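You operate a simulated robot arm through the tools that you are given. There is no shell and no other tool.

Carry out the task below with a simulated robot arm. There is one attempt and no reset: what you move stays moved.

TASK
Water the dry herb pots and fill the vase to its band.
Fine: pale soil is dry; stop when it turns dark, leave the dark one alone; the level ends within the blue band; spill nothing and put the can back. Set down upright: watering can.

The check looks at the end state, three seconds after you hand in, the way a careful person would. Anything else that was tipped, shoved, dropped, spilled or broken makes it a failure.

THE ROBOT
A 6-joint arm with a fingered hand, fixed in place. Base frame: the origin is at the foot of the arm, x ahead of it, y to its left, z up; the work surface is at about z = 720. Units: mm, degrees, N and s.
With the tool pointing down near the work surface it reaches from about 240 to 680 mm from the base axis. Its first joint turns from -166.0 to 166.0 degrees. Payload 4 kg.
Tool frame: the origin (TCP) lies between the finger pads and is the grasp point; the fingertips stand 26 mm ahead of it; z points along the fingers, y is the line along which they close. The gripper opens to 148 mm. The gripper's body begins 73 mm behind the TCP. The gripper is a hand of 3 fingers: y runs from the thumb to the fingers, the wrist lies at [0, 0, -239] in the tool frame, and closing takes about 1.5 s.
Orientation is that of the tool frame in the base frame, as a unit quaternion [x, y, z, w]. With the fingers straight down and closing along the base's y, the tool's x points along the base's -x, its y along +y and its z along -z.

THE INTERFACE
- The arm moves only by the tool drive_tool. Its argument "increments" is a list of rows, each a list of 3 entries, a list of its own where there are three numbers: the opening, from 0 (shut) to 1 (fully open), then the shift along the tool's x, y, z in mm, then the turn, a rotation vector about the tool's x, y, z in degrees. In form: [[claw, [x, y, z], [wx, wy, wz]], ...]. A call has 1 to 20 rows; each row shifts and turns the commanded pose from where the row before left it, along the tool's axes as they then stand. Each row takes 0.2 s and may step no farther than 50 mm and 8.6 degrees from the row before; otherwise, or with a gripper value out of range, the whole call is refused. Where a pose cannot be reached the arm comes as near as it can. A force on the tool above 40 N (or 10 N above the force at the start of the call, whichever is more), or a blocked arm, ends the call early, and 0.2 s more pass. Each finger travels about 153 mm/s and halts on what it meets, pressing with about 27 N; the grip force reading is that of the motor and also rises with nothing between the fingers. The clock runs only during rows and for 0.2 s after the last one: add rows that do not move to give the fingers time. It gives the time, the measured TCP pose, the force on the tool (base axes), the opening and the grip force at its end, in the units of the frame above (readings bear some noise), with the torque about the TCP (base axes, N m) and any sound that the robot's microphone picked up, and new pictures: "views" is both (left out), scene, wrist or none.
- Cameras (640 x 400 px; columns grow to the right, rows downward): "scene" is fixed at [50.2, -498.3, 1426.9]; the picture's right is [0.75, -0.66, 0.00], its down [-0.43, -0.49, -0.76] and it looks along [0.50, 0.57, -0.65] (base axes); focal length 345 px, centre (320, 200). "wrist" rides on the gripper at [68, -39, -90] in the tool frame; the picture's right is [0.50, 0.87, 0.00], its down [-0.66, 0.38, -0.65] and it looks along [-0.57, 0.33, 0.76] (tool axes); focal length 222 px, centre (320, 200). There is no depth. A picture from a camera that has moved, and an enlarged one, comes with that camera's place and axes in the base frame and with its lens.
- lift_body(by): slides the trunk up (or, below 0, down) by that many mm; the arm rides with it, the base frame stays. It gives what a move gives, with no picture.
- preshape(shape): the hand has 3 fingers and takes this shape, open, in about a second: jaw (thumb against the fingers, like two jaws); tri (thumb and two fingers); tip (a fingertip pinch); poke (one finger out to press); point (the index stretched); flat (the hand flat); cup (the hand cupped); fist (a fist). The gripper value then closes the fingers along that shape, each until it touches; the sizes above hold for jaw. It gives what a move gives, with no picture.
- enlarge(camera, box): a new picture of the part [left, top, right, bottom] of that camera's present view, enlarged. It takes no simulated time.
- hand_in(): hands the job in; it is judged then, once.

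Places have to be worked out from the pictures, the camera data and where the tool is seen. Open the gripper and draw the arm clear of the work before you hand the job in, unless the task says otherwise.

The tools are called after "Request:" as a command line: name --argument value ..., lists and objects as JSON in quotes. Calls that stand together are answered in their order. drive_tool: Moves the arm, as the interface text tells. Its arguments: {"type":"object","properties":{"increments":{"type":"array","items":{"type":"array"}},"views":{"type":"string","enum":["both","scene","wrist","none"]}},"required":["increments"]} The other tools are called the same way: lift_body (by) slides the trunk up or down; preshape (shape) gives the hand a shape; enlarge (camera, box) takes an enlarged picture of a part of a camera's view; hand_in () hands the job in.

At the start:

```text
time_s: 0.0
position: [355.7, 171.1, 1120.5]
ee_rot: [0.0, 1.0, 0.0, 0.0]
contact_force: [-0.5, 0.7, 0.8]
torque: [-0.01, 0.03, 0.01]
width: 148.0
grasp_force: 0.2
shape: jaw
trunk travel left (down, up): [-200.0, 117.0]
```

scene: 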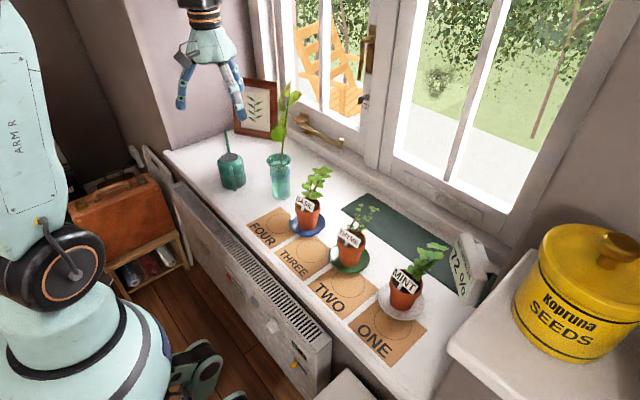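
wrist: 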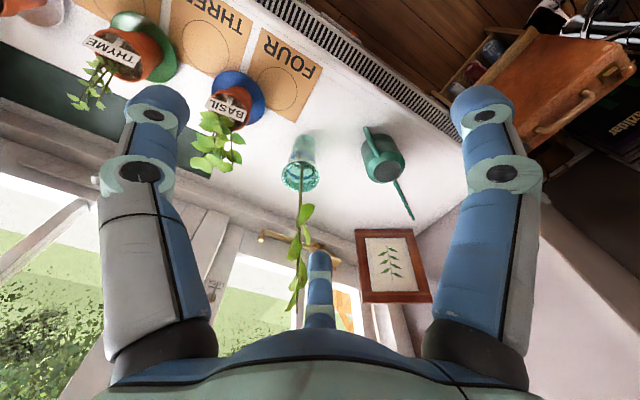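

I'll first look closely at the scene: the can, the vase and the pots' soil.

Request:
enlarge --camera "scene" --box '[200, 80, 360, 220]'

Request:
enlarge --camera "scene" --box '[270, 150, 470, 330]'

Request:
enlarge --camera "wrist" --box '[260, 100, 460, 320]'

Request:
enlarge --camera "wrist" --box '[0, 0, 340, 200]'

```text
2.86 times, centred on (280, 150) of scene
camera zoom: at [50.2, -498.3, 1426.9], right [0.75, -0.66, 0.0], down [-0.43, -0.49, -0.76], along [0.5, 0.57, -0.65], focal length 985 px, centre (434, 343)
```

zoom: 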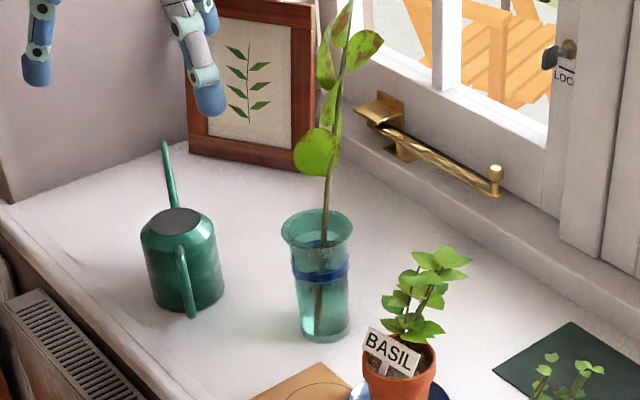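

```text
2.22 times, centred on (370, 240) of scene
camera zoom: at [50.2, -498.3, 1426.9], right [0.75, -0.66, 0.0], down [-0.43, -0.49, -0.76], along [0.5, 0.57, -0.65], focal length 766 px, centre (209, 111)
```

zoom: 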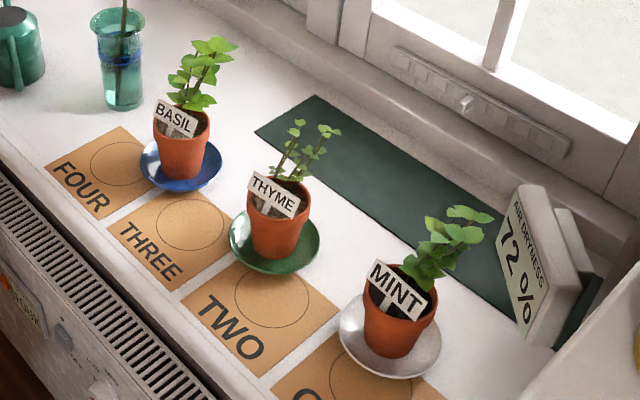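

```text
1.82 times, centred on (360, 210) of wrist
camera zoom: at [288.5, 132.2, 1210.7], right [-0.5, 0.87, 0.0], down [0.66, 0.38, 0.65], along [0.57, 0.33, -0.76], focal length 404 px, centre (247, 182)
```

zoom: 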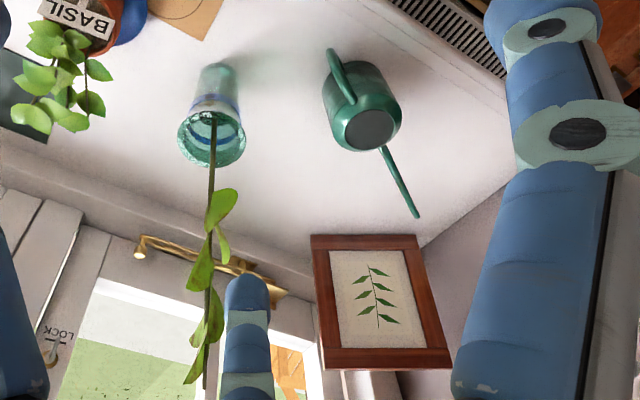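

```text
1.88 times, centred on (170, 100) of wrist
camera zoom: at [288.5, 132.2, 1210.7], right [-0.5, 0.87, 0.0], down [0.66, 0.38, 0.65], along [0.57, 0.33, -0.76], focal length 418 px, centre (602, 388)
```

zoom: 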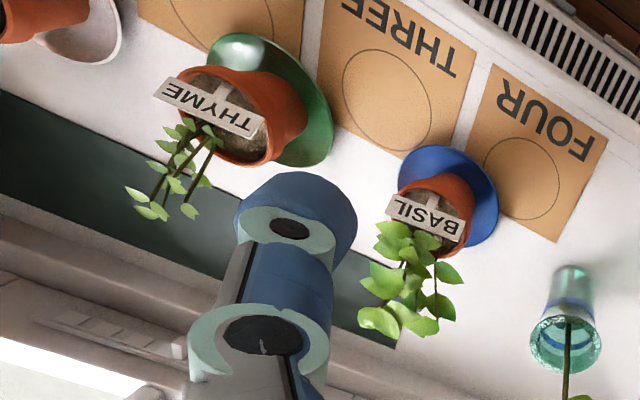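

Basil and thyme look pale and mint looks dark, but I need closer views to be sure. I'm enlarging the can, the vase band and each soil surface.

Request:
enlarge --camera "scene" --box '[205, 125, 265, 200]'

Request:
enlarge --camera "scene" --box '[255, 140, 305, 205]'

Request:
enlarge --camera "scene" --box '[285, 165, 335, 240]'

Request:
enlarge --camera "scene" --box '[325, 200, 385, 275]'

Request:
enlarge --camera "scene" --box '[375, 235, 455, 325]'

Request:
enlarge --camera "wrist" --box '[350, 110, 430, 230]'

```text
5.33 times, centred on (235, 162) of scene
camera zoom: at [50.2, -498.3, 1426.9], right [0.75, -0.66, 0.0], down [-0.43, -0.49, -0.76], along [0.5, 0.57, -0.65], focal length 1839 px, centre (773, 400)
```

zoom: 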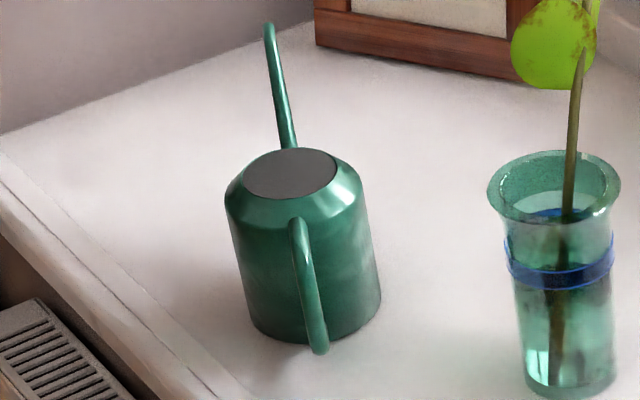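

```text
6.15 times, centred on (280, 172) of scene
camera zoom: at [50.2, -498.3, 1426.9], right [0.75, -0.66, 0.0], down [-0.43, -0.49, -0.76], along [0.5, 0.57, -0.65], focal length 2122 px, centre (566, 369)
```

zoom: 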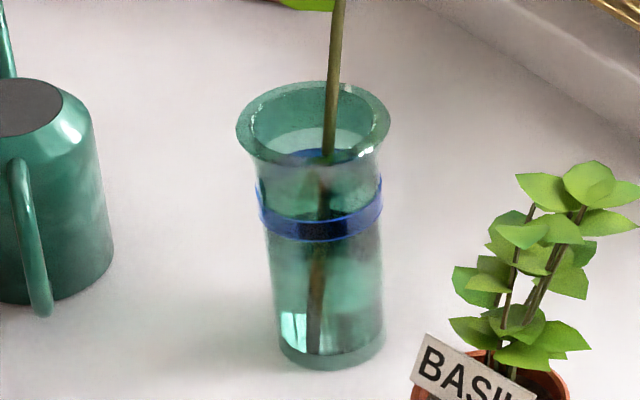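

```text
5.33 times, centred on (310, 202) of scene
camera zoom: at [50.2, -498.3, 1426.9], right [0.75, -0.66, 0.0], down [-0.43, -0.49, -0.76], along [0.5, 0.57, -0.65], focal length 1839 px, centre (373, 187)
```

zoom: 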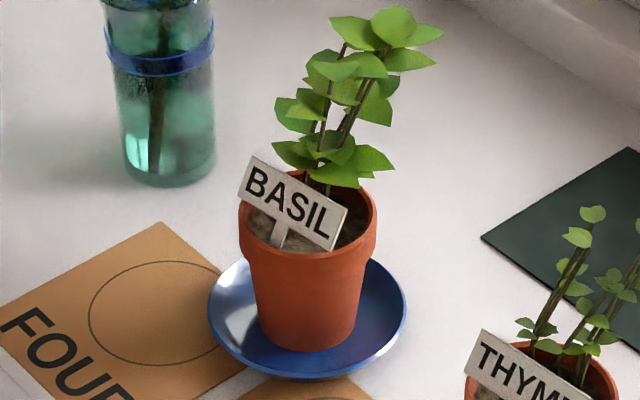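

```text
5.33 times, centred on (355, 238) of scene
camera zoom: at [50.2, -498.3, 1426.9], right [0.75, -0.66, 0.0], down [-0.43, -0.49, -0.76], along [0.5, 0.57, -0.65], focal length 1839 px, centre (133, 0)
```

zoom: 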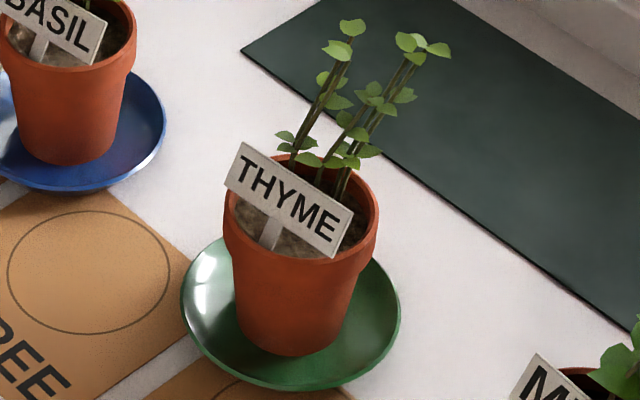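

```text
4.44 times, centred on (415, 280) of scene
camera zoom: at [50.2, -498.3, 1426.9], right [0.75, -0.66, 0.0], down [-0.43, -0.49, -0.76], along [0.5, 0.57, -0.65], focal length 1532 px, centre (-102, -156)
```

zoom: 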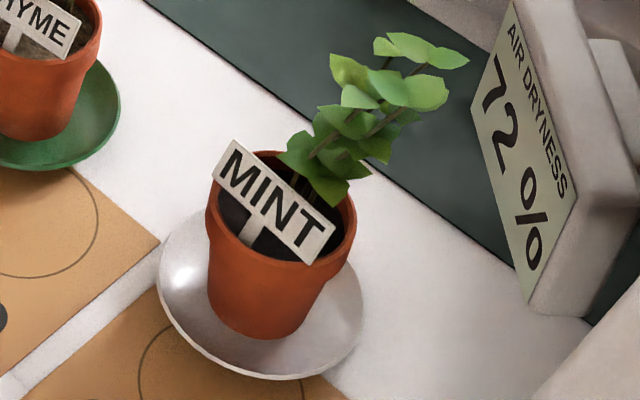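

```text
3.33 times, centred on (390, 170) of wrist
camera zoom: at [288.5, 132.2, 1210.7], right [-0.5, 0.87, 0.0], down [0.66, 0.38, 0.65], along [0.57, 0.33, -0.76], focal length 740 px, centre (87, 300)
```

zoom: 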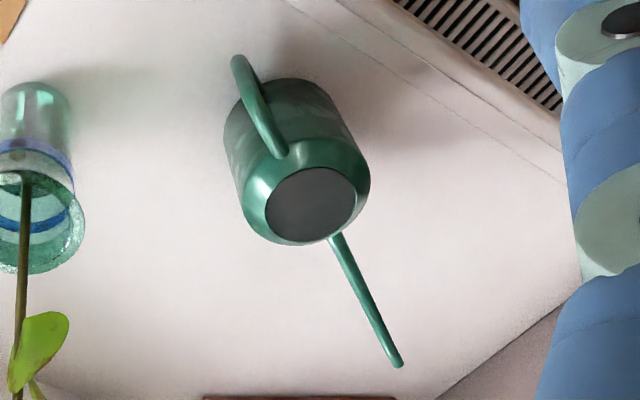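

The can seems to stand near (437, 377), spout pointing away at about 64°, with the vase near (520, 228). I'm bringing the wrist camera closer to the can to pin this down.

Request:
drive_tool --increments '[[1, [2.4, 26, 40], [0, 0, 0]], [1, [2.4, 26, 40], [0, 0, 0]], [1, [2.4, 26, 40], [0, 0, 0]], [1, [2.4, 26, 40], [0, 0, 0]], [1, [2.4, 26, 30], [0, 0, 0]], [1, [0, 0, 0], [0, 0, 0]]]'

```text
time_s: 1.4
position: [344.2, 301.7, 928.2]
ee_rot: [0.0, 1.0, 0.0, -0.001]
contact_force: [-1.1, -0.1, -0.5]
torque: [-0.02, 0.01, -0.02]
width: 147.9
grasp_force: 0.0
shape: jaw
trunk travel left (down, up): [-200.0, 117.0]
camera wrist: at [276.5, 262.3, 1019.3], right [-0.5, 0.87, 0.0], down [0.65, 0.38, 0.65], along [0.57, 0.33, -0.76], focal length 222 px, centre (320, 200)
```

scene: 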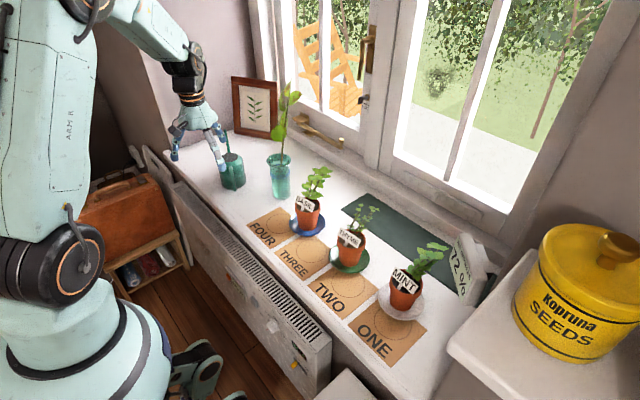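
wrist: 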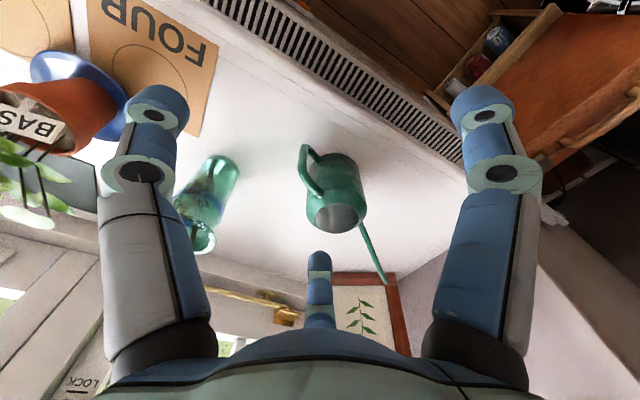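

The hand is now close to the can. I'm enlarging both views to see the finger layout and the can's exact geometry.

Request:
enlarge --camera "scene" --box '[150, 90, 260, 200]'

Request:
enlarge --camera "wrist" --box '[260, 120, 420, 300]'

Request:
enlarge --camera "wrist" --box '[0, 20, 250, 280]'

```text
3.64 times, centred on (205, 145) of scene
camera zoom: at [50.2, -498.3, 1426.9], right [0.75, -0.66, 0.0], down [-0.43, -0.49, -0.76], along [0.5, 0.57, -0.65], focal length 1254 px, centre (738, 400)
```

zoom: 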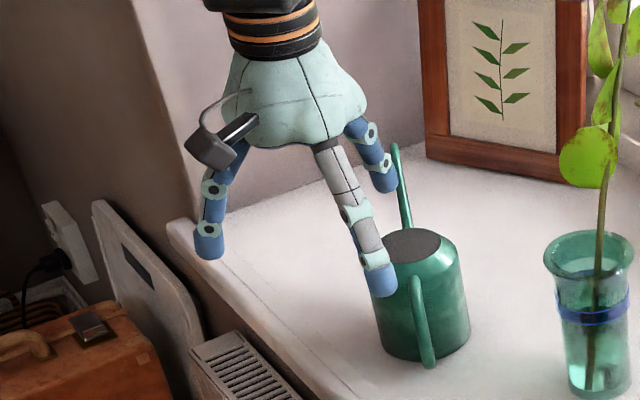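

```text
2.22 times, centred on (340, 210) of wrist
camera zoom: at [276.5, 262.3, 1019.3], right [-0.5, 0.87, 0.0], down [0.65, 0.38, 0.65], along [0.57, 0.33, -0.76], focal length 494 px, centre (276, 178)
```

zoom: 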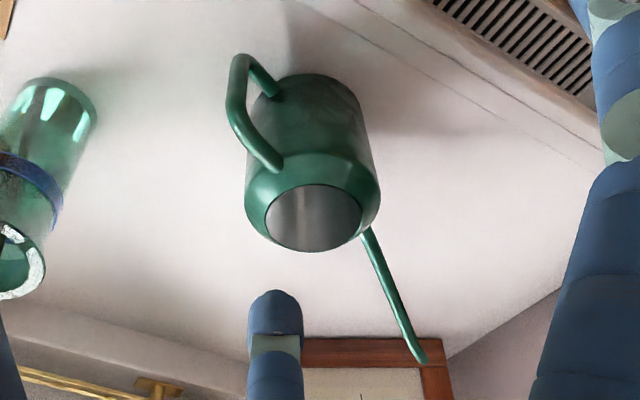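

```text
1.54 times, centred on (125, 150) of wrist
camera zoom: at [276.5, 262.3, 1019.3], right [-0.5, 0.87, 0.0], down [0.65, 0.38, 0.65], along [0.57, 0.33, -0.76], focal length 342 px, centre (620, 277)
```

zoom: 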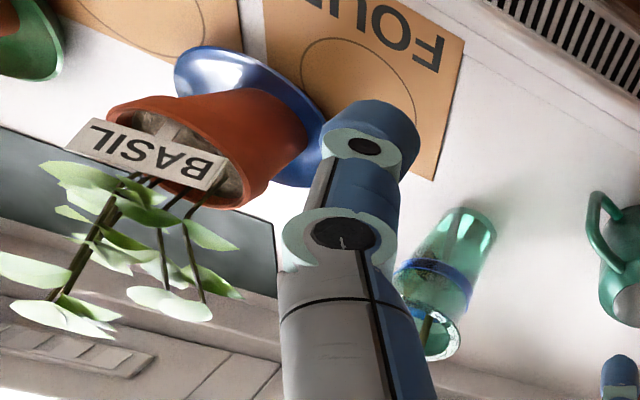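

From two views, the can axis is at about (442, 383), its lid at z≈818, and its spout tip at (507, 515, 838), azimuth 64°. Before grasping, I'm taking a close look at the basil and thyme soil openings from above.

Request:
drive_tool --increments '[[1, [0, -40, -4], [0, 0, 0]], [1, [0, -40, -4], [0, 0, 0]], [1, [0, -40, -4], [0, 0, 0]], [1, [0, -40, -4], [0, 0, 0]], [1, [0, -40, -4], [0, 0, 0]], [1, [0, -40, -4], [0, 0, 0]], [1, [-20, -40, -4], [0, 0, 0]], [1, [-20, -20, -4], [0, 0, 0]], [1, [0, 0, 0], [0, 0, 0]]]'

Request:
enlarge --camera "wrist" --box '[150, 60, 480, 270]'

```text
time_s: 3.4
position: [384.1, 1.2, 963.1]
ee_rot: [0.0, 1.0, 0.001, -0.001]
contact_force: [0.1, 0.9, 0.6]
torque: [0.01, 0.0, 0.0]
width: 148.0
grasp_force: 0.0
shape: jaw
trunk travel left (down, up): [-200.0, 117.0]
camera wrist: at [316.2, -37.7, 1052.9], right [-0.5, 0.87, 0.0], down [0.66, 0.38, 0.65], along [0.57, 0.33, -0.76], focal length 222 px, centre (320, 200)
```

scene: 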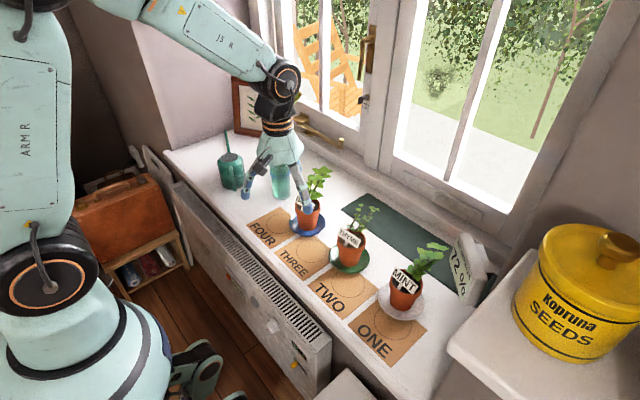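
wrist: 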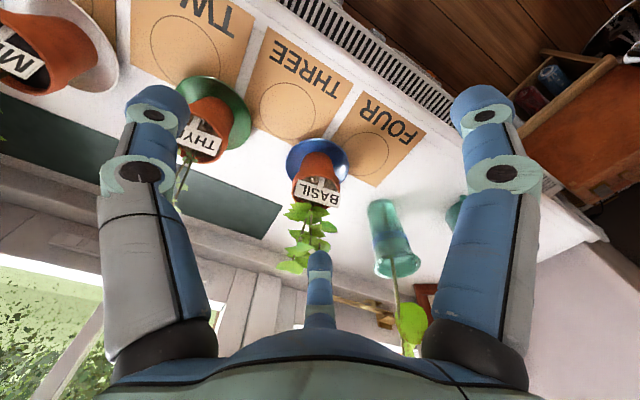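

```text
1.90 times, centred on (315, 165) of wrist
camera zoom: at [316.2, -37.7, 1052.9], right [-0.5, 0.87, 0.0], down [0.66, 0.38, 0.65], along [0.57, 0.33, -0.76], focal length 423 px, centre (330, 267)
```

zoom: 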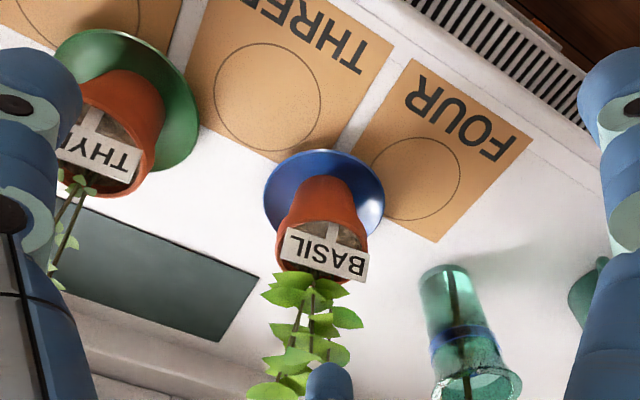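

The basil rim is centred near (495, 58, 800) and thyme near (495, −110, 800). Each sign plate stands at x≈481 with its top at z≈836, and the stems are behind it. Now I go back to the can and orient the hand, yawed 64° and leaned 20°, so it comes in from above and behind the handle.

Request:
drive_tool --increments '[[1, [3, 42.5, 0], [0, 0, 0]], [1, [3, 42.5, 0], [0, 0, 0]], [1, [3, 42.5, 0], [0, 0, 0]], [1, [3, 42.5, 0], [0, 0, 0]], [1, [3, 42.5, 0], [0, 0, 0]], [1, [3, 42.5, 0], [0, 0, 0]], [1, [3, 42.5, 0], [0, 0, 0]], [1, [3, 42.5, 0], [0, 0, 0]], [1, [0, 0, 0], [0, 0, -8]], [1, [0, 0, 0], [0, 0, -8]], [1, [0, 0, 0], [0, 0, -8]], [1, [0, 0, 0], [0, 0, -8]], [1, [0, 0, 0], [0, 0, -8]], [1, [0, 0, 0], [0, 0, -8]], [1, [0, 0, 0], [0, 0, -8]], [1, [0, 0, 0], [0, 0, -8]], [1, [0, 0, 0], [0, 0, 0]], [1, [0, 0, 0], [0, 0, 0]]]'

```text
time_s: 7.2
position: [360.6, 342.7, 962.1]
ee_rot: [-0.53, 0.848, 0.001, 0.0]
contact_force: [0.1, 0.5, 1.0]
torque: [-0.01, -0.02, -0.01]
width: 148.0
grasp_force: 0.0
shape: jaw
trunk travel left (down, up): [-200.0, 117.0]
camera wrist: at [365.5, 263.4, 1052.7], right [-1.0, -0.07, 0.0], down [-0.05, 0.75, 0.65], along [-0.05, 0.65, -0.76], focal length 222 px, centre (320, 200)
```

scene: 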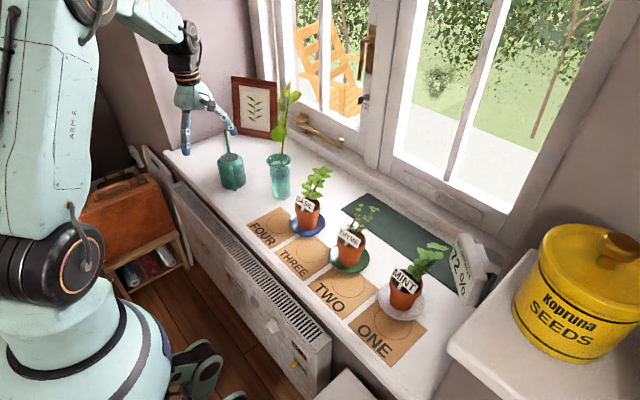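
wrist: 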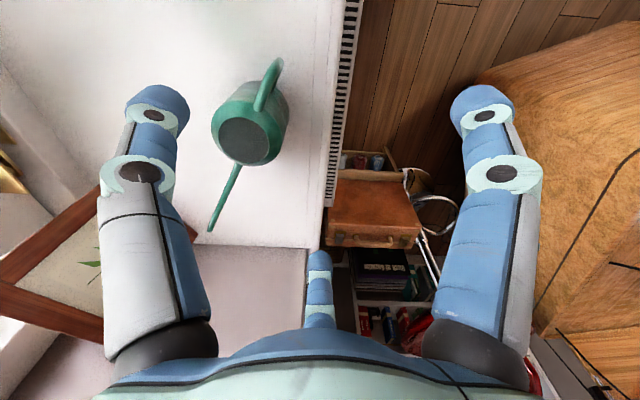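

The new view agrees: axis (443, 381), spout tip (507, 516). I now pitch the hand 24° and move it to just above the can, still clear of the lid and the vase plant.

Request:
drive_tool --increments '[[1, [0, 0, 0], [0, -8, 0]], [1, [0, 0, 0], [0, -8, 0]], [1, [0, 0, 0], [0, -8, 0]], [1, [-7.6, -14.3, 26.3], [0, 0, 0]], [1, [-7.6, -14.3, 26.3], [0, 0, 0]], [1, [-7.6, -14.3, 26.3], [0, 0, 0]], [1, [-7.6, -14.3, 26.3], [0, 0, 0]], [1, [0, 0, 0], [0, 0, 0]], [1, [0, 0, 0], [0, 0, 0]]]'

Request:
enlarge --camera "scene" --box '[150, 60, 310, 210]'

```text
time_s: 9.2
position: [442.7, 380.6, 878.5]
ee_rot: [-0.518, 0.83, 0.11, 0.176]
contact_force: [-0.3, -0.1, -0.3]
torque: [0.03, 0.0, 0.0]
width: 148.1
grasp_force: 0.0
shape: jaw
trunk travel left (down, up): [-200.0, 117.0]
camera wrist: at [434.7, 273.8, 933.8], right [-0.98, -0.03, -0.2], down [-0.19, 0.46, 0.86], along [0.07, 0.88, -0.46], focal length 222 px, centre (320, 200)
```

scene: 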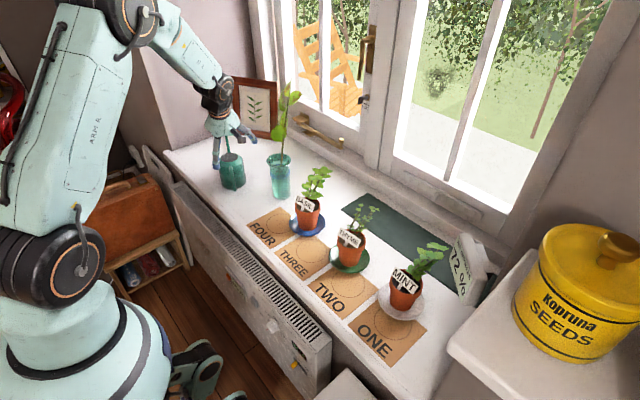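
wrist: 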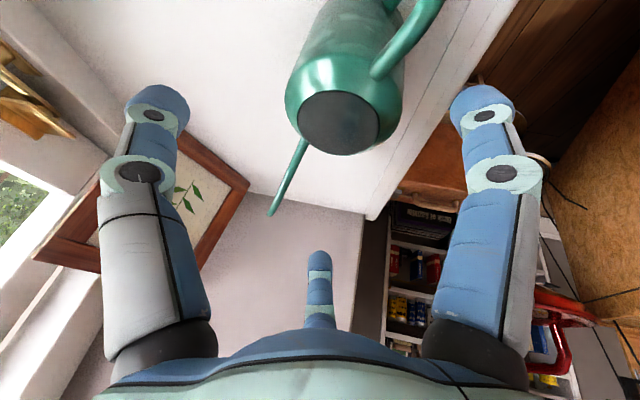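

```text
2.67 times, centred on (230, 135) of scene
camera zoom: at [50.2, -498.3, 1426.9], right [0.75, -0.66, 0.0], down [-0.43, -0.49, -0.76], along [0.5, 0.57, -0.65], focal length 919 px, centre (560, 373)
```

zoom: 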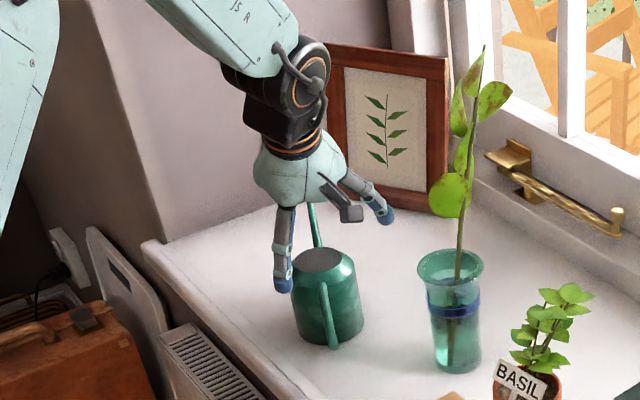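

The open fingers look spread around the axis like a chuck, so a hand aligned with the can's axis should grip best. I'm removing the pitch, rising a little, and half-closing in the air to see how the fingers move.

Request:
drive_tool --increments '[[1, [0, 0, -15], [0, 8, 0]], [1, [0, 0, -15], [0, 8, 0]], [1, [0, 0, -15], [0, 8, 0]], [1, [0, 0, 0], [0, 0, 0]], [0.6, [0, 0, 0], [0, 0, 0]], [0.6, [0, 0, 0], [0, 0, 0]], [0.6, [0, 0, 0], [0, 0, 0]], [0.6, [0, 0, 0], [0, 0, 0]], [0.6, [0, 0, 0], [0, 0, 0]]]'

Request:
enlarge --camera "scene" --box '[150, 60, 310, 210]'

```text
time_s: 11.2
position: [436.2, 368.6, 921.9]
ee_rot: [-0.53, 0.848, 0.0, 0.0]
contact_force: [-0.8, -0.4, 0.9]
torque: [-0.01, -0.01, 0.02]
width: 89.7
grasp_force: 0.1
shape: jaw
trunk travel left (down, up): [-200.0, 117.0]
camera wrist: at [442.4, 290.8, 1012.8], right [-1.0, -0.07, 0.0], down [-0.05, 0.75, 0.65], along [-0.05, 0.65, -0.76], focal length 222 px, centre (320, 200)
```

scene: 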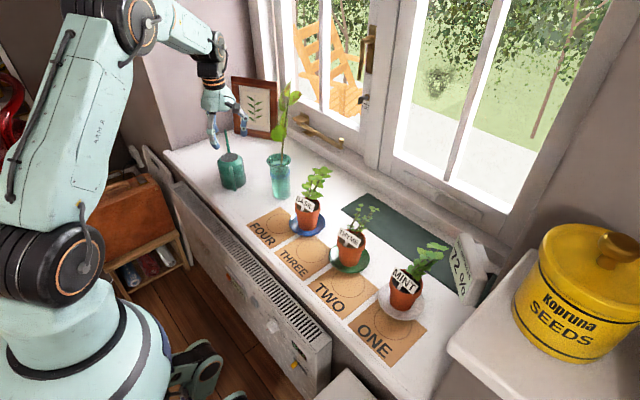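
wrist: 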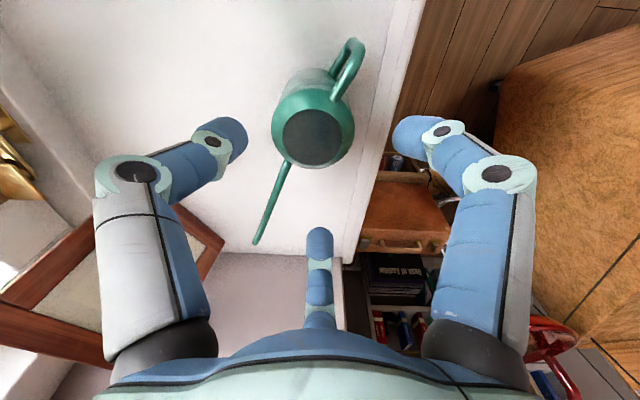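

```text
2.67 times, centred on (230, 135) of scene
camera zoom: at [50.2, -498.3, 1426.9], right [0.75, -0.66, 0.0], down [-0.43, -0.49, -0.76], along [0.5, 0.57, -0.65], focal length 919 px, centre (560, 373)
```

zoom: 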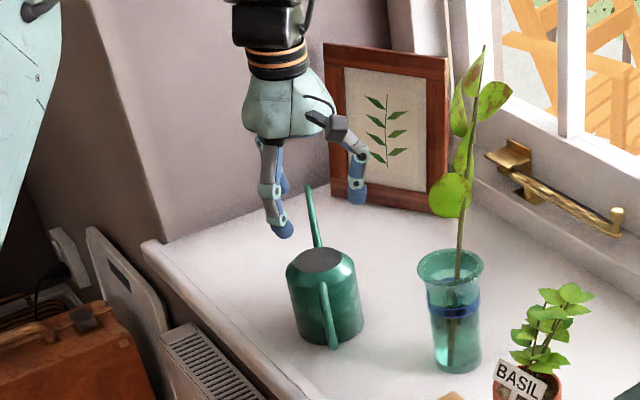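

The fingers curl inward around the axis, which suits the round body. I reopen, centre over (443, 381), and descend straight down to TCP z≈768, leaving the lid about 25 mm below the palm.

Request:
drive_tool --increments '[[1, [0, 0, 0], [0, 0, 0]], [1, [0, 0, 0], [0, 0, 0]], [1, [-7, 0, 0], [0, 0, 0]], [1, [-7.1, -0.7, 0], [0, 0, 0]], [1, [0, 0, 20], [0, 0, 0]], [1, [0, 0, 20], [0, 0, 0]], [1, [0, 0, 20], [0, 0, 0]], [1, [0, 0, 0], [0, 0, 0]]]'

Request:
enlarge --camera "scene" --box '[150, 60, 310, 210]'

```text
time_s: 13.0
position: [444.1, 380.8, 862.7]
ee_rot: [-0.529, 0.848, 0.001, 0.0]
contact_force: [0.8, -0.6, -0.3]
torque: [0.02, -0.02, -0.02]
width: 147.7
grasp_force: 0.1
shape: jaw
trunk travel left (down, up): [-200.0, 117.0]
camera wrist: at [449.6, 302.8, 952.5], right [-1.0, -0.07, 0.0], down [-0.05, 0.75, 0.65], along [-0.05, 0.65, -0.76], focal length 222 px, centre (320, 200)
```

scene: 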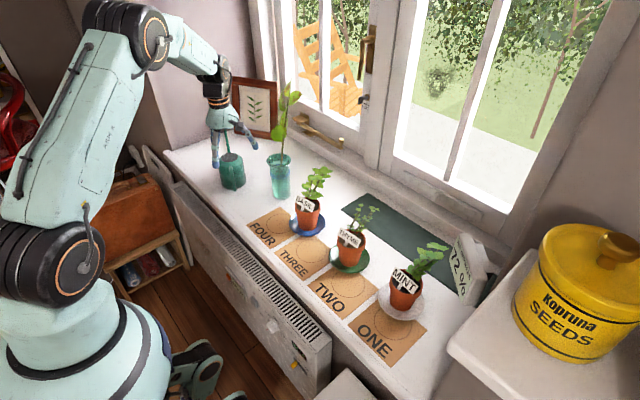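
wrist: 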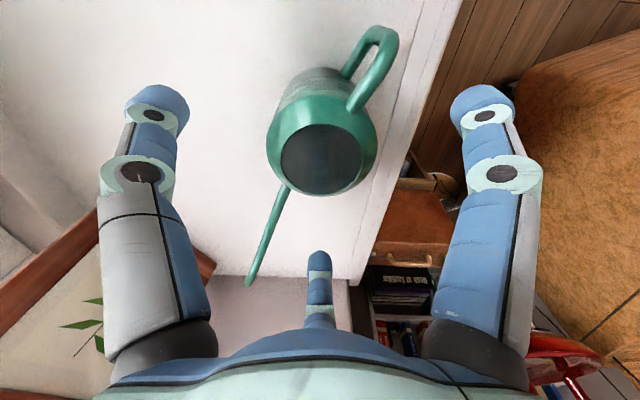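

```text
2.67 times, centred on (230, 135) of scene
camera zoom: at [50.2, -498.3, 1426.9], right [0.75, -0.66, 0.0], down [-0.43, -0.49, -0.76], along [0.5, 0.57, -0.65], focal length 919 px, centre (560, 373)
```

zoom: 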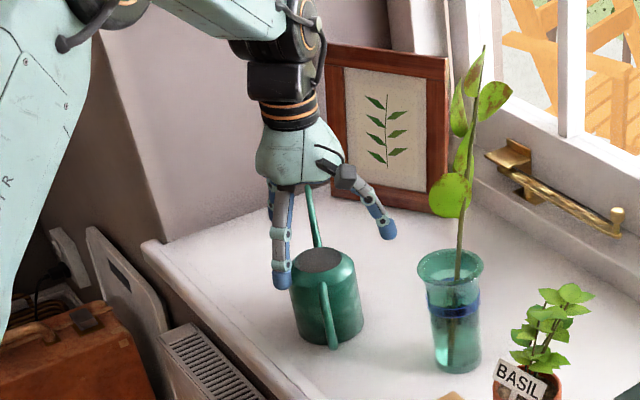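

Centring is confirmed: the lid appears at (322, 160) against the expected (320, 159). Descending to the grasp height.

Request:
drive_tool --increments '[[1, [0, 0, 20], [0, 0, 0]], [1, [0, 0, 20], [0, 0, 0]], [1, [0, 0, 20], [0, 0, 0]], [1, [0, 0, 20], [0, 0, 0]], [1, [0, 0, 12], [0, 0, 0]], [1, [0, 0, 0], [0, 0, 0]]]'

Request:
enlarge --camera "scene" --box '[170, 90, 300, 210]'

```text
time_s: 14.4
position: [442.9, 380.6, 769.6]
ee_rot: [-0.53, 0.848, 0.0, 0.0]
contact_force: [-0.2, -0.6, 0.6]
torque: [-0.01, -0.01, 0.0]
width: 147.8
grasp_force: 0.2
shape: jaw
trunk travel left (down, up): [-200.0, 117.0]
camera wrist: at [449.5, 302.9, 860.1], right [-1.0, -0.07, 0.0], down [-0.05, 0.75, 0.65], along [-0.05, 0.65, -0.76], focal length 222 px, centre (320, 200)
```

scene: 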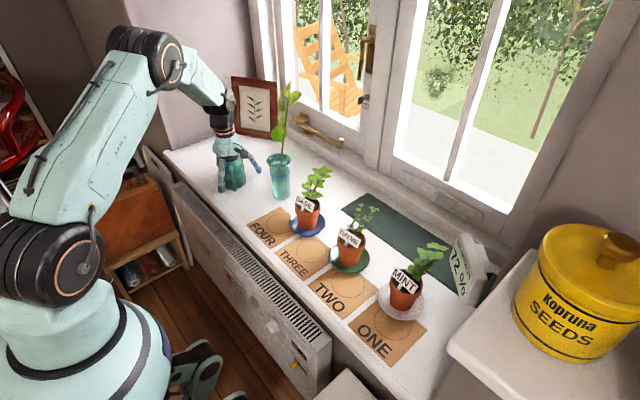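
wrist: 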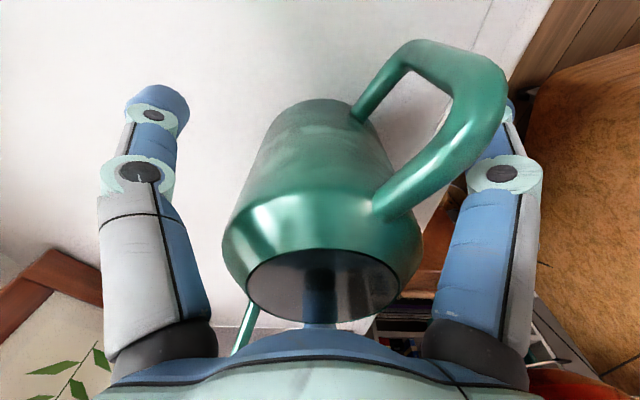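

```text
3.33 times, centred on (235, 150) of scene
camera zoom: at [50.2, -498.3, 1426.9], right [0.75, -0.66, 0.0], down [-0.43, -0.49, -0.76], along [0.5, 0.57, -0.65], focal length 1149 px, centre (603, 367)
```

zoom: 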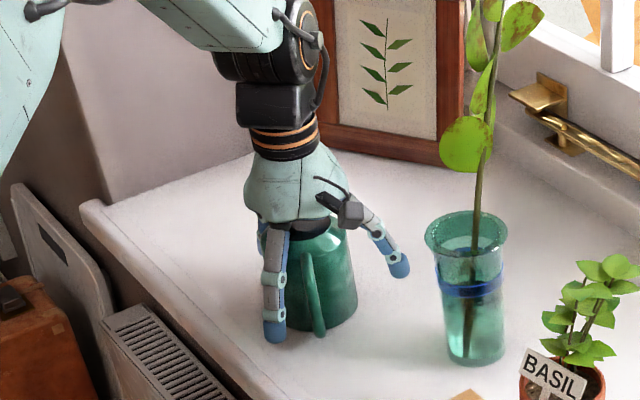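

The hand straddles the can with the handle between two fingers. Closing now and watching that the can doesn't shift.

Request:
drive_tool --increments '[[0.7, [0, 0, 0], [0, 0, 0]], [0.62, [0, 0, 0], [0, 0, 0]], [0.55, [0, 0, 0], [0, 0, 0]], [0.45, [0, 0, 0], [0, 0, 0]], [0.3, [0, 0, 0], [0, 0, 0]], [0.3, [0, 0, 0], [0, 0, 0]], [0.3, [0, 0, 0], [0, 0, 0]]]'

Request:
enlarge --camera "scene" --box '[170, 90, 300, 210]'

```text
time_s: 16.0
position: [443.4, 381.0, 769.1]
ee_rot: [-0.53, 0.848, 0.0, 0.0]
contact_force: [0.3, -0.7, 0.1]
torque: [-0.06, -0.04, -0.01]
width: 72.7
grasp_force: 26.8
shape: jaw
trunk travel left (down, up): [-200.0, 117.0]
camera wrist: at [449.4, 302.8, 860.0], right [-1.0, -0.07, 0.0], down [-0.05, 0.75, 0.65], along [-0.05, 0.65, -0.76], focal length 222 px, centre (320, 200)
```

scene: 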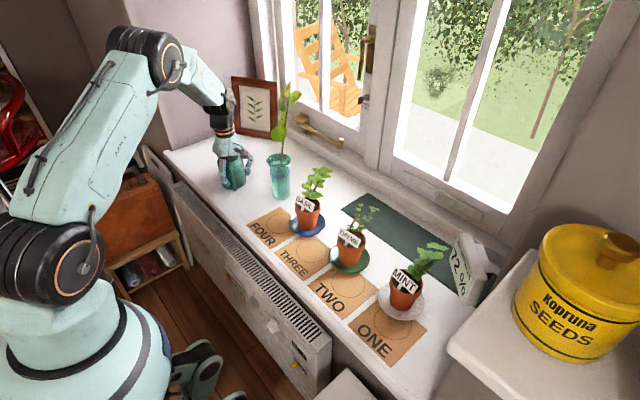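
wrist: 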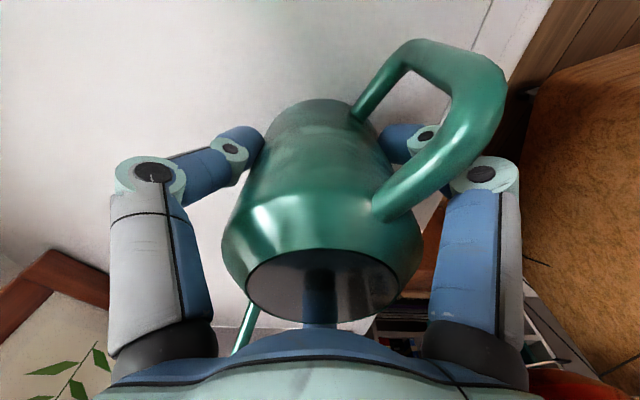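

```text
3.33 times, centred on (235, 150) of scene
camera zoom: at [50.2, -498.3, 1426.9], right [0.75, -0.66, 0.0], down [-0.43, -0.49, -0.76], along [0.5, 0.57, -0.65], focal length 1149 px, centre (603, 367)
```

zoom: 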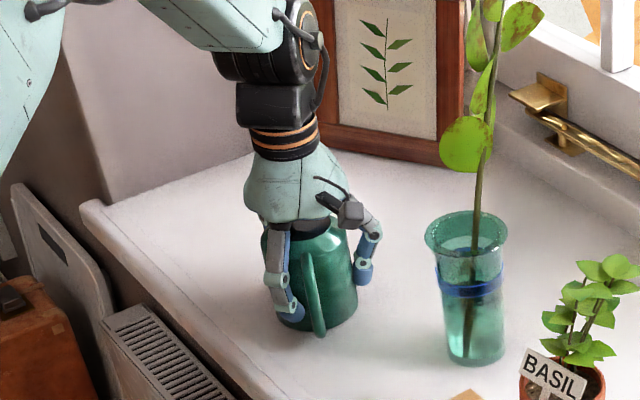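

Grip is 27 N at width 73 and the can has not moved. I lift 30 mm slowly to check the hold and the weight.

Request:
drive_tool --increments '[[0.3, [0, 0, -4], [0, 0, 0]], [0.3, [0, 0, -8], [0, 0, 0]], [0.3, [0, 0, -9], [0, 0, 0]], [0.3, [0, 0, -9], [0, 0, 0]], [0.3, [0, 0, 0], [0, 0, 0]], [0.3, [0, 0, 0], [0, 0, 0]]]'

Request:
enlarge --camera "scene" --box '[170, 90, 300, 210]'

```text
time_s: 17.4
position: [443.5, 380.5, 799.6]
ee_rot: [-0.53, 0.848, 0.0, 0.0]
contact_force: [0.3, 0.6, -4.7]
torque: [-0.02, 0.03, -0.01]
width: 72.4
grasp_force: 26.7
shape: jaw
trunk travel left (down, up): [-200.0, 117.0]
camera wrist: at [449.5, 303.3, 889.9], right [-1.0, -0.07, 0.0], down [-0.05, 0.76, 0.65], along [-0.05, 0.65, -0.76], focal length 222 px, centre (320, 200)
```

scene: 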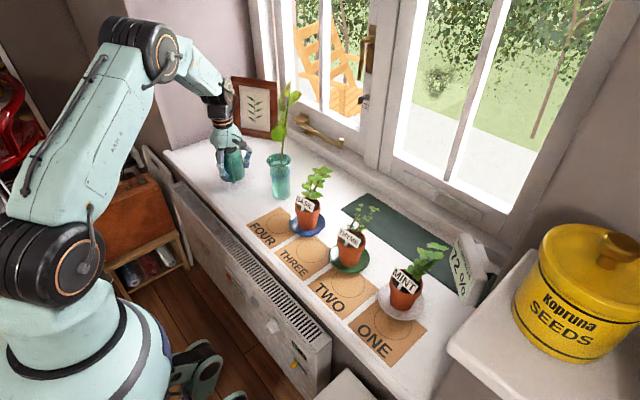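
wrist: 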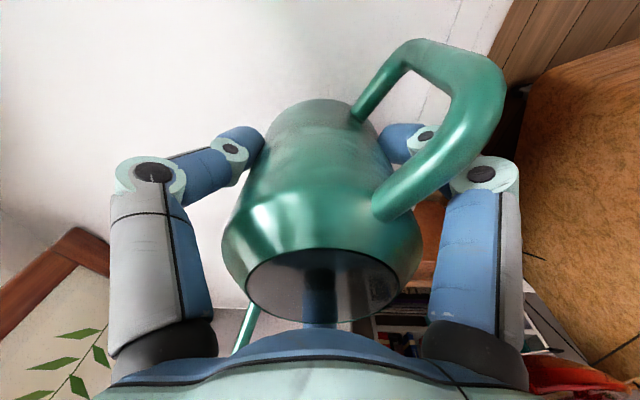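

```text
3.33 times, centred on (235, 150) of scene
camera zoom: at [50.2, -498.3, 1426.9], right [0.75, -0.66, 0.0], down [-0.43, -0.49, -0.76], along [0.5, 0.57, -0.65], focal length 1149 px, centre (603, 367)
```

zoom: 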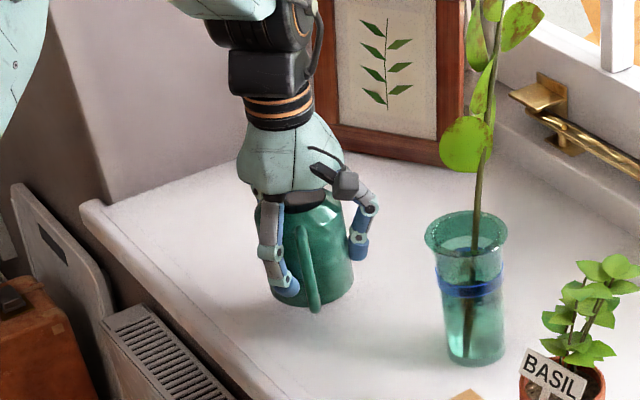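

The hold is firm and the load is about 4.7 N. I raise the can and draw it back from the window side, away from the vase, keeping it upright.

Request:
drive_tool --increments '[[0.3, [0, 0, -10], [0, 0, 0]], [0.3, [0, 0, -20], [0, 0, 0]], [0.3, [0, 0, -20], [0, 0, 0]], [0.3, [0, 0, -20], [0, 0, 0]], [0.3, [3, 6, -15], [0, 0, 0]], [0.3, [6, 12, -5], [0, 0, 0]], [0.3, [8.8, 18, 0], [0, 0, 0]], [0.3, [8.8, 18, 0], [0, 0, 0]], [0.3, [8.8, 18, 0], [0, 0, 0]], [0.3, [8.8, 18, 0], [0, 0, 0]], [0.3, [6, 12, 0], [0, 0, 0]], [0.3, [2.4, 5.9, 0], [0, 0, 0]], [0.3, [0, 0, 0], [0, 0, 0]]]'

Request:
drive_tool --increments '[[0.3, [8, -4, 0], [0, 0, 0]], [0.3, [15, -7.3, 0], [0, 0, 0]], [0.3, [20, -9.7, 0], [0, 0, 0]], [0.3, [20, -9.7, 0], [0, 0, 0]], [0.3, [20, -9.7, 0], [0, 0, 0]], [0.3, [20, -9.7, 0], [0, 0, 0]], [0.3, [20, -9.7, 0], [0, 0, 0]], [0.3, [20, -9.7, 0], [0, 0, 0]], [0.3, [20, -9.7, 0], [0, 0, 0]], [0.3, [20, -9.7, 0], [0, 0, 0]], [0.3, [20, -9.7, 0], [0, 0, 0]], [0.3, [20, -9.7, 0], [0, 0, 0]], [0.3, [10, -5, 0], [0, 0, 0]], [0.3, [5, -2.5, 0], [0, 0, 0]], [0.3, [0, 0, 0], [0, 0, 0]]]'

Request:
enlarge --camera "scene" --box '[250, 130, 310, 205]'

```text
time_s: 20.2
position: [323.3, 381.7, 889.1]
ee_rot: [-0.53, 0.848, 0.0, 0.0]
contact_force: [0.1, -1.0, -4.7]
torque: [0.0, -0.03, 0.0]
width: 72.0
grasp_force: 27.3
shape: jaw
trunk travel left (down, up): [-200.0, 117.0]
camera wrist: at [329.1, 303.0, 980.0], right [-1.0, -0.07, 0.0], down [-0.05, 0.76, 0.65], along [-0.05, 0.65, -0.76], focal length 222 px, centre (320, 200)
```

scene: 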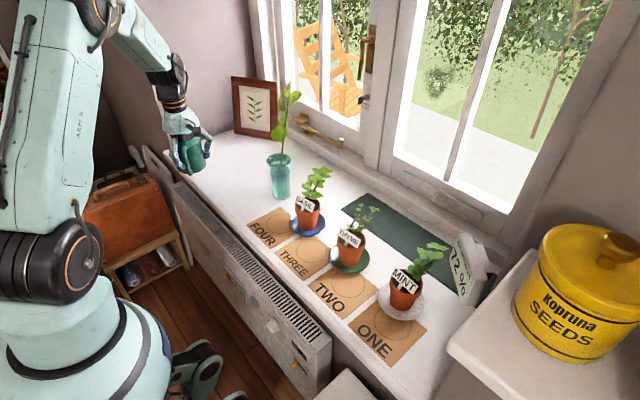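
wrist: 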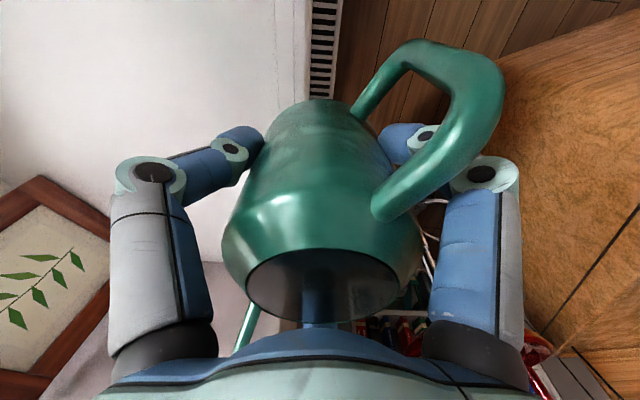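

```text
time_s: 23.4
position: [323.5, 115.6, 890.1]
ee_rot: [-0.53, 0.848, -0.001, 0.0]
contact_force: [0.0, 0.3, -4.7]
torque: [-0.01, 0.0, -0.01]
width: 72.7
grasp_force: 27.1
shape: jaw
trunk travel left (down, up): [-200.0, 117.0]
camera wrist: at [328.8, 38.5, 979.8], right [-1.0, -0.07, 0.0], down [-0.05, 0.75, 0.65], along [-0.05, 0.65, -0.76], focal length 222 px, centre (320, 200)
```

scene: 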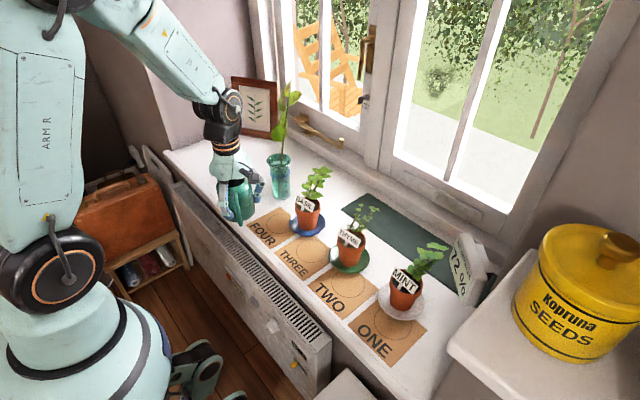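
wrist: 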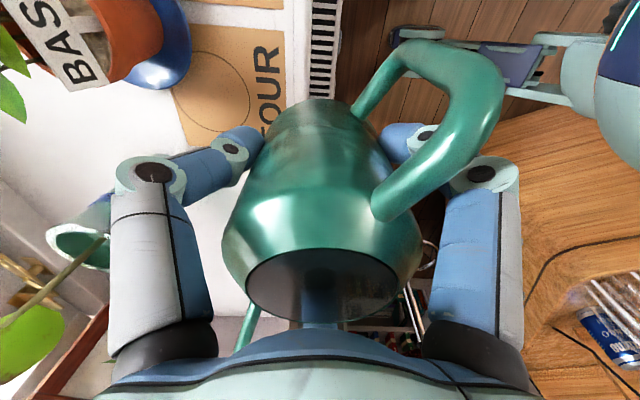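

```text
5.33 times, centred on (280, 168) of scene
camera zoom: at [50.2, -498.3, 1426.9], right [0.75, -0.66, 0.0], down [-0.43, -0.49, -0.76], along [0.5, 0.57, -0.65], focal length 1839 px, centre (533, 373)
```

zoom: 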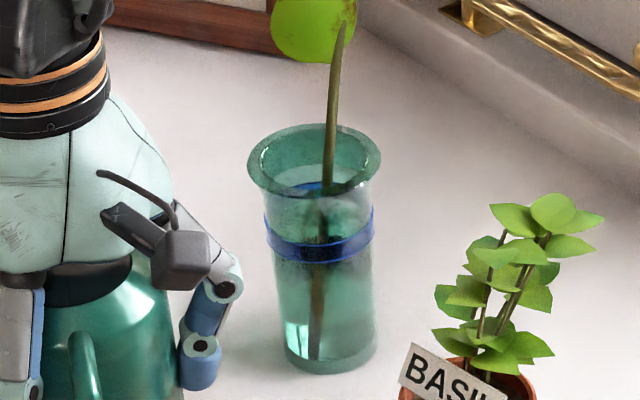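

The can is steady and carried upright. I turn the spout from azimuth 64° to −45° here, where its sweep clears the vase plant and basil.

Request:
drive_tool --increments '[[0.3, [8.8, 18, 0], [0, 0, 0]], [0.3, [0, 0, 0], [0, 0, 4]], [0.3, [0, 0, 0], [0, 0, 6]], [0.3, [0, 0, 0], [0, 0, 7]], [0.3, [0, 0, 0], [0, 0, 7]], [0.3, [0, 0, 0], [0, 0, 7]], [0.3, [0, 0, 0], [0, 0, 7]], [0.3, [0, 0, 0], [0, 0, 7]], [0.3, [0, 0, 0], [0, 0, 7]], [0.3, [0, 0, 0], [0, 0, 7]], [0.3, [0, 0, 0], [0, 0, 7]], [0.3, [0, 0, 0], [0, 0, 7]], [0.3, [0, 0, 0], [0, 0, 7]], [0.3, [0, 0, 0], [0, 0, 7]], [0.3, [0, 0, 0], [0, 0, 7]], [0.3, [0, 0, 0], [0, 0, 7]], [0.3, [0, 0, 0], [0, 0, 5]], [0.3, [0, 0, 0], [0, 0, 3]], [0.3, [0, 0, 0], [0, 0, 0]]]'

Request:
enlarge --camera "scene" --box '[190, 110, 350, 240]'

```text
time_s: 27.4
position: [303.4, 116.6, 890.1]
ee_rot: [0.384, 0.923, 0.0, 0.0]
contact_force: [-0.3, 0.2, -5.1]
torque: [-0.01, 0.01, 0.02]
width: 72.3
grasp_force: 27.0
shape: jaw
trunk travel left (down, up): [-200.0, 117.0]
camera wrist: at [228.1, 136.6, 979.8], right [0.26, 0.97, 0.0], down [0.73, -0.2, 0.65], along [0.63, -0.17, -0.76], focal length 222 px, centre (320, 200)
```

scene: 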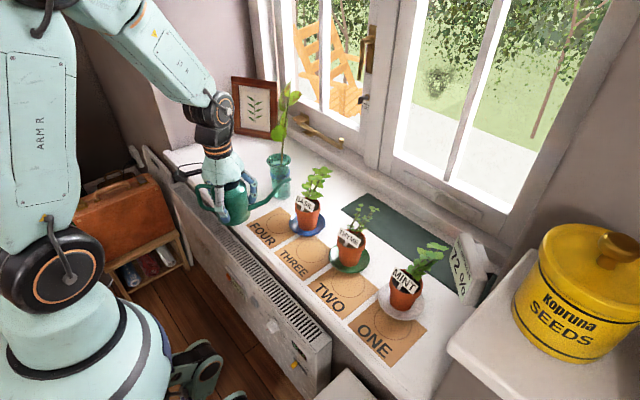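
wrist: 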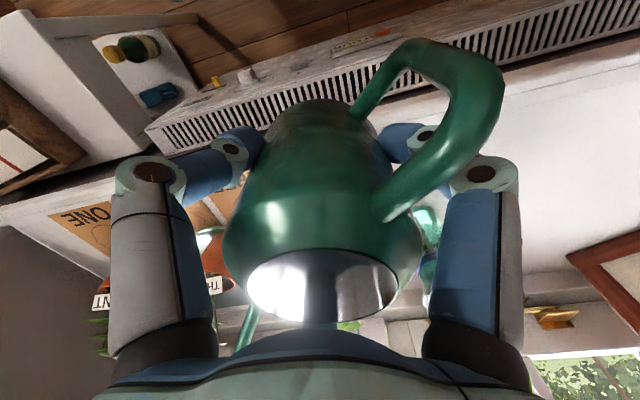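

```text
3.08 times, centred on (270, 175) of scene
camera zoom: at [50.2, -498.3, 1426.9], right [0.75, -0.66, 0.0], down [-0.43, -0.49, -0.76], along [0.5, 0.57, -0.65], focal length 1061 px, centre (474, 277)
```

zoom: 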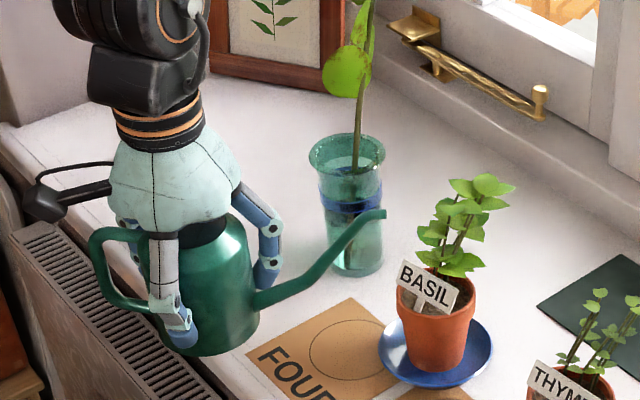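

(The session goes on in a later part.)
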